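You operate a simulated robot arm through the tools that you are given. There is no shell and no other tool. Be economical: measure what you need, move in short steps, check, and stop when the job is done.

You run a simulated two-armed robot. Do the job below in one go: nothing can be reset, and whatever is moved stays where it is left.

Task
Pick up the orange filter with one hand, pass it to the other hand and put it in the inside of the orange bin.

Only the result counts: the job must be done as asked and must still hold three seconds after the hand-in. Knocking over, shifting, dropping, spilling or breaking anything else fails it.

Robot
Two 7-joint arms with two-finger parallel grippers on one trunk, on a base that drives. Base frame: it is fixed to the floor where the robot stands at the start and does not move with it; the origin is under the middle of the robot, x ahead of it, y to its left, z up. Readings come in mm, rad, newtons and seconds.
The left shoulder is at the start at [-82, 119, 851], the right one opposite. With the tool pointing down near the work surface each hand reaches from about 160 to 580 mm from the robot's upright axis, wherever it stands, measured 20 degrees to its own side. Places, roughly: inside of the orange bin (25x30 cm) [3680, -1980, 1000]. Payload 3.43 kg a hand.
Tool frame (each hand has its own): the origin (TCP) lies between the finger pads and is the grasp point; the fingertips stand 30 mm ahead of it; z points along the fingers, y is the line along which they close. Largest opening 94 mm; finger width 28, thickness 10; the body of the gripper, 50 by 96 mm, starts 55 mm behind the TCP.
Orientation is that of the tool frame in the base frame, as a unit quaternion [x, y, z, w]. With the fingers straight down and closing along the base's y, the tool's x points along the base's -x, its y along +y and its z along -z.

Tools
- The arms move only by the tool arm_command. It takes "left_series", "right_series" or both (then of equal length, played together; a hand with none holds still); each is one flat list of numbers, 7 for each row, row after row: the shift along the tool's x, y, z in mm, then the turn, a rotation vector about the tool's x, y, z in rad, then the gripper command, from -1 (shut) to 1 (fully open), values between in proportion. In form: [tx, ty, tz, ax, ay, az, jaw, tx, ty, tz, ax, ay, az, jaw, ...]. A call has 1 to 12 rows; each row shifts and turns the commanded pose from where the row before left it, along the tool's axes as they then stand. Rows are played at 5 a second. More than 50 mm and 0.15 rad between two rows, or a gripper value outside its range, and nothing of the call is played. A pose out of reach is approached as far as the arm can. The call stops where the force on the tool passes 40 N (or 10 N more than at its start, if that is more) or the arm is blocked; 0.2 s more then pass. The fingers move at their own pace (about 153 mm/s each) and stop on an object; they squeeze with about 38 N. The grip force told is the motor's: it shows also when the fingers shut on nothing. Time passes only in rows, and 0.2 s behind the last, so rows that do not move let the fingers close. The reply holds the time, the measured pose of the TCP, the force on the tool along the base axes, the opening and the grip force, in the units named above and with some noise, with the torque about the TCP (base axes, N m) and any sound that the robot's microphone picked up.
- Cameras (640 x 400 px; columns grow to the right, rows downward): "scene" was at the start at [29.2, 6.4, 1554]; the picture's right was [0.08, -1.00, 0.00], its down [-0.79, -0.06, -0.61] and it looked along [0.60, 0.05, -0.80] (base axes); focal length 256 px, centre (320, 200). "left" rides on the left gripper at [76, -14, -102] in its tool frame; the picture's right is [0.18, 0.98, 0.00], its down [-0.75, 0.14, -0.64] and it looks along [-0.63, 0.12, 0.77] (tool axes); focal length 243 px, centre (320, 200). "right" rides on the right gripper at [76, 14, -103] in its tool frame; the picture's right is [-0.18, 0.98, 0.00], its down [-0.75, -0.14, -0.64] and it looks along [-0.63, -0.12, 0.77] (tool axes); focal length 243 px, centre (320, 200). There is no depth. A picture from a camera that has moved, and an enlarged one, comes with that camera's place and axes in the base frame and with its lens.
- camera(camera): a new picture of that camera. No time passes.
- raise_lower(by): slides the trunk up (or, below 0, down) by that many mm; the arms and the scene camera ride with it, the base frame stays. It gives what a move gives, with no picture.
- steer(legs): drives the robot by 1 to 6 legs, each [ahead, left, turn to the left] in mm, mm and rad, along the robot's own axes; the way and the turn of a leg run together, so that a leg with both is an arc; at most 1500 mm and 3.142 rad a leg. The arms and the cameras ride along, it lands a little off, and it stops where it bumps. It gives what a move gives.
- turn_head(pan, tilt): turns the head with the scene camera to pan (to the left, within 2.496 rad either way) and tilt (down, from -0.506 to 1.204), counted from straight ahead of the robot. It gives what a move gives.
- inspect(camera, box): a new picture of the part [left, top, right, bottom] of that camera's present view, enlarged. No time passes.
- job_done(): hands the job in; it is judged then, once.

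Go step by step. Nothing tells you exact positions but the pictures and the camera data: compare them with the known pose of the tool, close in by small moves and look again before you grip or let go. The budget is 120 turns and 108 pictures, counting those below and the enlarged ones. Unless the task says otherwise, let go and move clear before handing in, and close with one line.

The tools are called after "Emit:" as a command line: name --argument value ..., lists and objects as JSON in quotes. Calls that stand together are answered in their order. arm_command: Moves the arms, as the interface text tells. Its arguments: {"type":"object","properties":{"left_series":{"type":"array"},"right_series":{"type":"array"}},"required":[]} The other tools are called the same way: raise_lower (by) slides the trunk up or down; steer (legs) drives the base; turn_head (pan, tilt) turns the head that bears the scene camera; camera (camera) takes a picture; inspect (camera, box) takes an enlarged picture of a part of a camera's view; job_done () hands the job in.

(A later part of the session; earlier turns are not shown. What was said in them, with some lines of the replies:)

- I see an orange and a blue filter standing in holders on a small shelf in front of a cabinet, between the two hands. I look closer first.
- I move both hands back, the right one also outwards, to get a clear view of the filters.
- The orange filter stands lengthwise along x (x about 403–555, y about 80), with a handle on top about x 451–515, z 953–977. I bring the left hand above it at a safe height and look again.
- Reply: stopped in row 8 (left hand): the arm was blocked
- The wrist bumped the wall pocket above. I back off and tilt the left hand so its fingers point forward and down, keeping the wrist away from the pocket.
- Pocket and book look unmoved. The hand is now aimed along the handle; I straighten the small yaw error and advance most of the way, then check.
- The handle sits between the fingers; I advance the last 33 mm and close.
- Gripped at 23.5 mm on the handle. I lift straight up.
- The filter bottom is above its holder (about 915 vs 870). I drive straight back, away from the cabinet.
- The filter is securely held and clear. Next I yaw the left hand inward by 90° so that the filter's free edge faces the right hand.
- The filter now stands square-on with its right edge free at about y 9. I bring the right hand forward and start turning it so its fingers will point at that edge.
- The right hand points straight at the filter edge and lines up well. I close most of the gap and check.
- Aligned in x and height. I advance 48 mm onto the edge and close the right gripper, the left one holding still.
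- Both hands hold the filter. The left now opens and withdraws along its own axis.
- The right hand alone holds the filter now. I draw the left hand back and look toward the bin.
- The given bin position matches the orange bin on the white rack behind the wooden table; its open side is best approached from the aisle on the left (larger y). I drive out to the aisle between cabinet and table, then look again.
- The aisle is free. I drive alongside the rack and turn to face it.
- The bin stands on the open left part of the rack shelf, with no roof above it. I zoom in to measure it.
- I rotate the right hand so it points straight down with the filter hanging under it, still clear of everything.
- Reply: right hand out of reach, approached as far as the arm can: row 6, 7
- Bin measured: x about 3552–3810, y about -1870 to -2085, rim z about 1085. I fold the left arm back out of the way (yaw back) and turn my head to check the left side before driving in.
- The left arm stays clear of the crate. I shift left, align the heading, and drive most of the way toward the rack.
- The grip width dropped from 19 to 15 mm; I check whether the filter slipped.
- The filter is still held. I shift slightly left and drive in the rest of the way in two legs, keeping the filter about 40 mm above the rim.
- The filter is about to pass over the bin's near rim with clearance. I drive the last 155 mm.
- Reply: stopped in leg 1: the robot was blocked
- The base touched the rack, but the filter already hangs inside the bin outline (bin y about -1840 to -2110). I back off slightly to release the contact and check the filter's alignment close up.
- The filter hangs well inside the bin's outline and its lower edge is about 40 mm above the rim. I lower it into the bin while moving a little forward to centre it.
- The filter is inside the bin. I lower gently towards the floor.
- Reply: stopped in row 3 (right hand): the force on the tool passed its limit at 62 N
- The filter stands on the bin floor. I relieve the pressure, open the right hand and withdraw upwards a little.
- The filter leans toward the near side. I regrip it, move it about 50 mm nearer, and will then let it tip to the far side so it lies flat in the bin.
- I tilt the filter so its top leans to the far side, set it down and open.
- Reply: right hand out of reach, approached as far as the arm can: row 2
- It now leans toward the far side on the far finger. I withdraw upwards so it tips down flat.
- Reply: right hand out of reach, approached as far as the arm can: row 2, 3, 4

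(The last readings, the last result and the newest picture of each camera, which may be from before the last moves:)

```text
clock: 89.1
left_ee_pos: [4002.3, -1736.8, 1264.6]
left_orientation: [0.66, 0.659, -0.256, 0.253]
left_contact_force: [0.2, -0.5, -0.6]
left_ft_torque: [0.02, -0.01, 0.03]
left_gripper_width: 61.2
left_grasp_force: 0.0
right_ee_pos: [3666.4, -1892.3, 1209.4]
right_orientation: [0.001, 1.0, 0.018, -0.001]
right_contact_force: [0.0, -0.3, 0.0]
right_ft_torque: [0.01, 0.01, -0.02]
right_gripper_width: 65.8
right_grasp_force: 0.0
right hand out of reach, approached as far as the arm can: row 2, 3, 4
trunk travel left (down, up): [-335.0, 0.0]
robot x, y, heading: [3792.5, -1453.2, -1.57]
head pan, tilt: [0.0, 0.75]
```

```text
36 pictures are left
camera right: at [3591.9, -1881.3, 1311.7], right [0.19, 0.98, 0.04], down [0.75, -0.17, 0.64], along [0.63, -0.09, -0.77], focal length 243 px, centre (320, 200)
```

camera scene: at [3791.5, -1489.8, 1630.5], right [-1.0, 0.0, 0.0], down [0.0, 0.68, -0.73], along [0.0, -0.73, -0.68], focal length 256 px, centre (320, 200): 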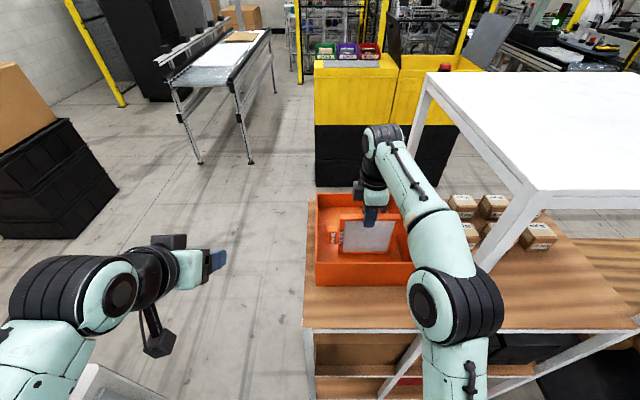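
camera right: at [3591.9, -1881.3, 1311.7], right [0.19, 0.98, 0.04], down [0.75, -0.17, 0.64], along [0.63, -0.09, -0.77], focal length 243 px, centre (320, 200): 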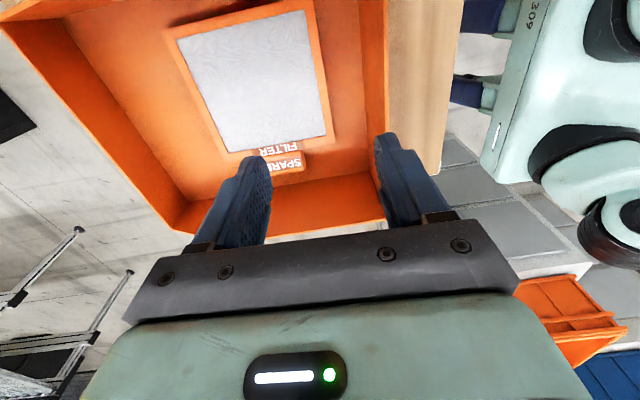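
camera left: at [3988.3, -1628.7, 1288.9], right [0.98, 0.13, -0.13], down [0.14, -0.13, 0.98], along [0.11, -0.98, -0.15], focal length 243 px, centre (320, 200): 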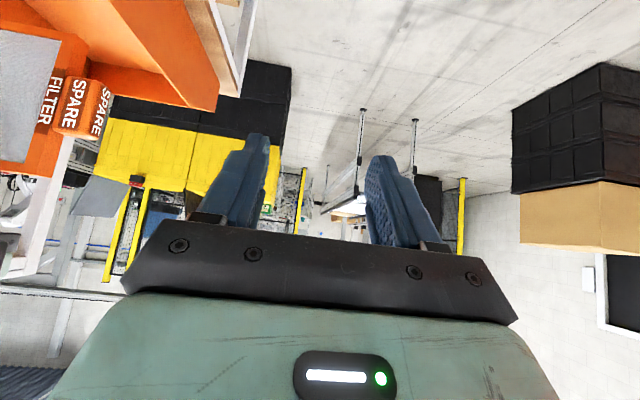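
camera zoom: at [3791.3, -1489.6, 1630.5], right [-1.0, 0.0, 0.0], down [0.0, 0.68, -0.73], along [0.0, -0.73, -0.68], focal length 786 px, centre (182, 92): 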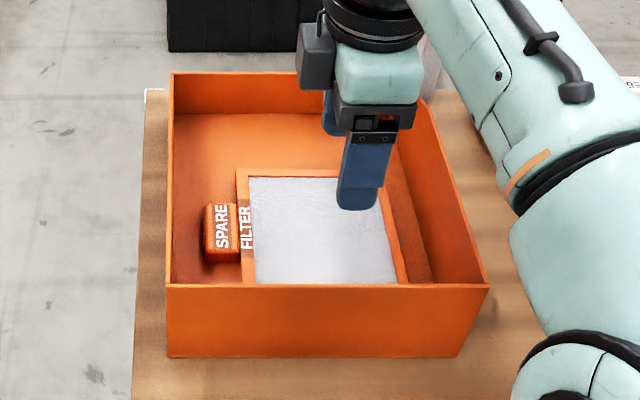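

The filter lies flat in the bin. I raise the hand clear and drive back.

Emit:
arm_command --right_series '[0, 8, -25, 0, 0, 0, 0.4, 0, 10, -25, 0, 0, 0, 0.4, 0, 10, -10, 0, 0, 0, 0.4, 0, 0, 0, 0, 0, 0, 0.4]'

Emit:
steer --legs '[[-400, 0, 0]]'

Emit:
camera --camera "scene"

```text
clock: 90.1
left_ee_pos: [4001.4, -1738.2, 1264.0]
left_orientation: [0.66, 0.659, -0.257, 0.253]
left_contact_force: [0.0, -0.3, 0.3]
left_ft_torque: [0.0, -0.02, 0.02]
left_gripper_width: 61.2
left_grasp_force: 0.0
right_ee_pos: [3667.3, -1865.9, 1269.4]
right_orientation: [0.001, 1.0, 0.018, -0.001]
right_contact_force: [0.4, -0.6, 0.7]
right_ft_torque: [0.02, -0.02, 0.01]
right_gripper_width: 65.6
right_grasp_force: 0.1
trunk travel left (down, up): [-335.0, 0.0]
robot x, y, heading: [3795.5, -1452.6, -1.57]
head pan, tilt: [0.0, 0.75]
```

```text
clock: 92.6
left_ee_pos: [4002.3, -1339.8, 1263.8]
left_orientation: [0.657, 0.662, -0.256, 0.254]
left_contact_force: [0.2, -0.3, 0.4]
left_ft_torque: [-0.02, 0.0, 0.02]
left_gripper_width: 60.8
left_grasp_force: 0.0
right_ee_pos: [3668.4, -1469.9, 1269.9]
right_orientation: [-0.003, 1.0, 0.018, -0.001]
right_contact_force: [-0.3, 0.4, 0.5]
right_ft_torque: [0.0, -0.02, -0.02]
right_gripper_width: 65.8
right_grasp_force: 0.0
trunk travel left (down, up): [-335.0, 0.0]
robot x, y, heading: [3793.1, -1057.1, -1.563]
head pan, tilt: [0.0, 0.75]
```

```text
35 pictures are left
camera scene: at [3789.9, -1093.2, 1630.6], right [-1.0, -0.01, 0.0], down [-0.01, 0.68, -0.73], along [0.01, -0.73, -0.68], focal length 256 px, centre (320, 200)
```

scene: 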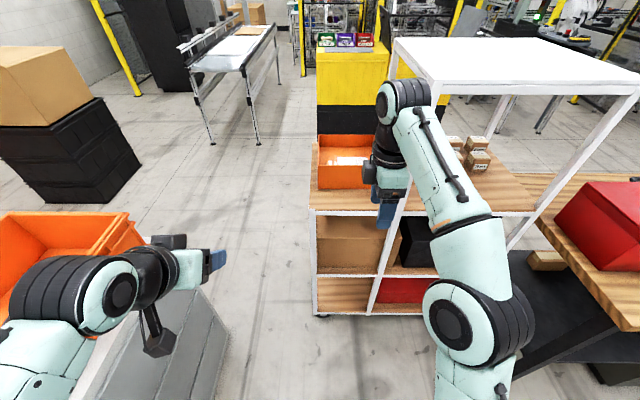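

The bin stands where it was with the filter inside, and both hands are empty and clear. I hand in.

Emit:
job_done

```text
The job is handed in.
```

The orange filter was picked up with the left hand and passed to the right. It now lies flat inside the orange bin on the rack, and both hands are clear. On the way, the left wrist bumped the wall pocket and the base touched the rack. Nothing looked moved in the pictures afterwards.
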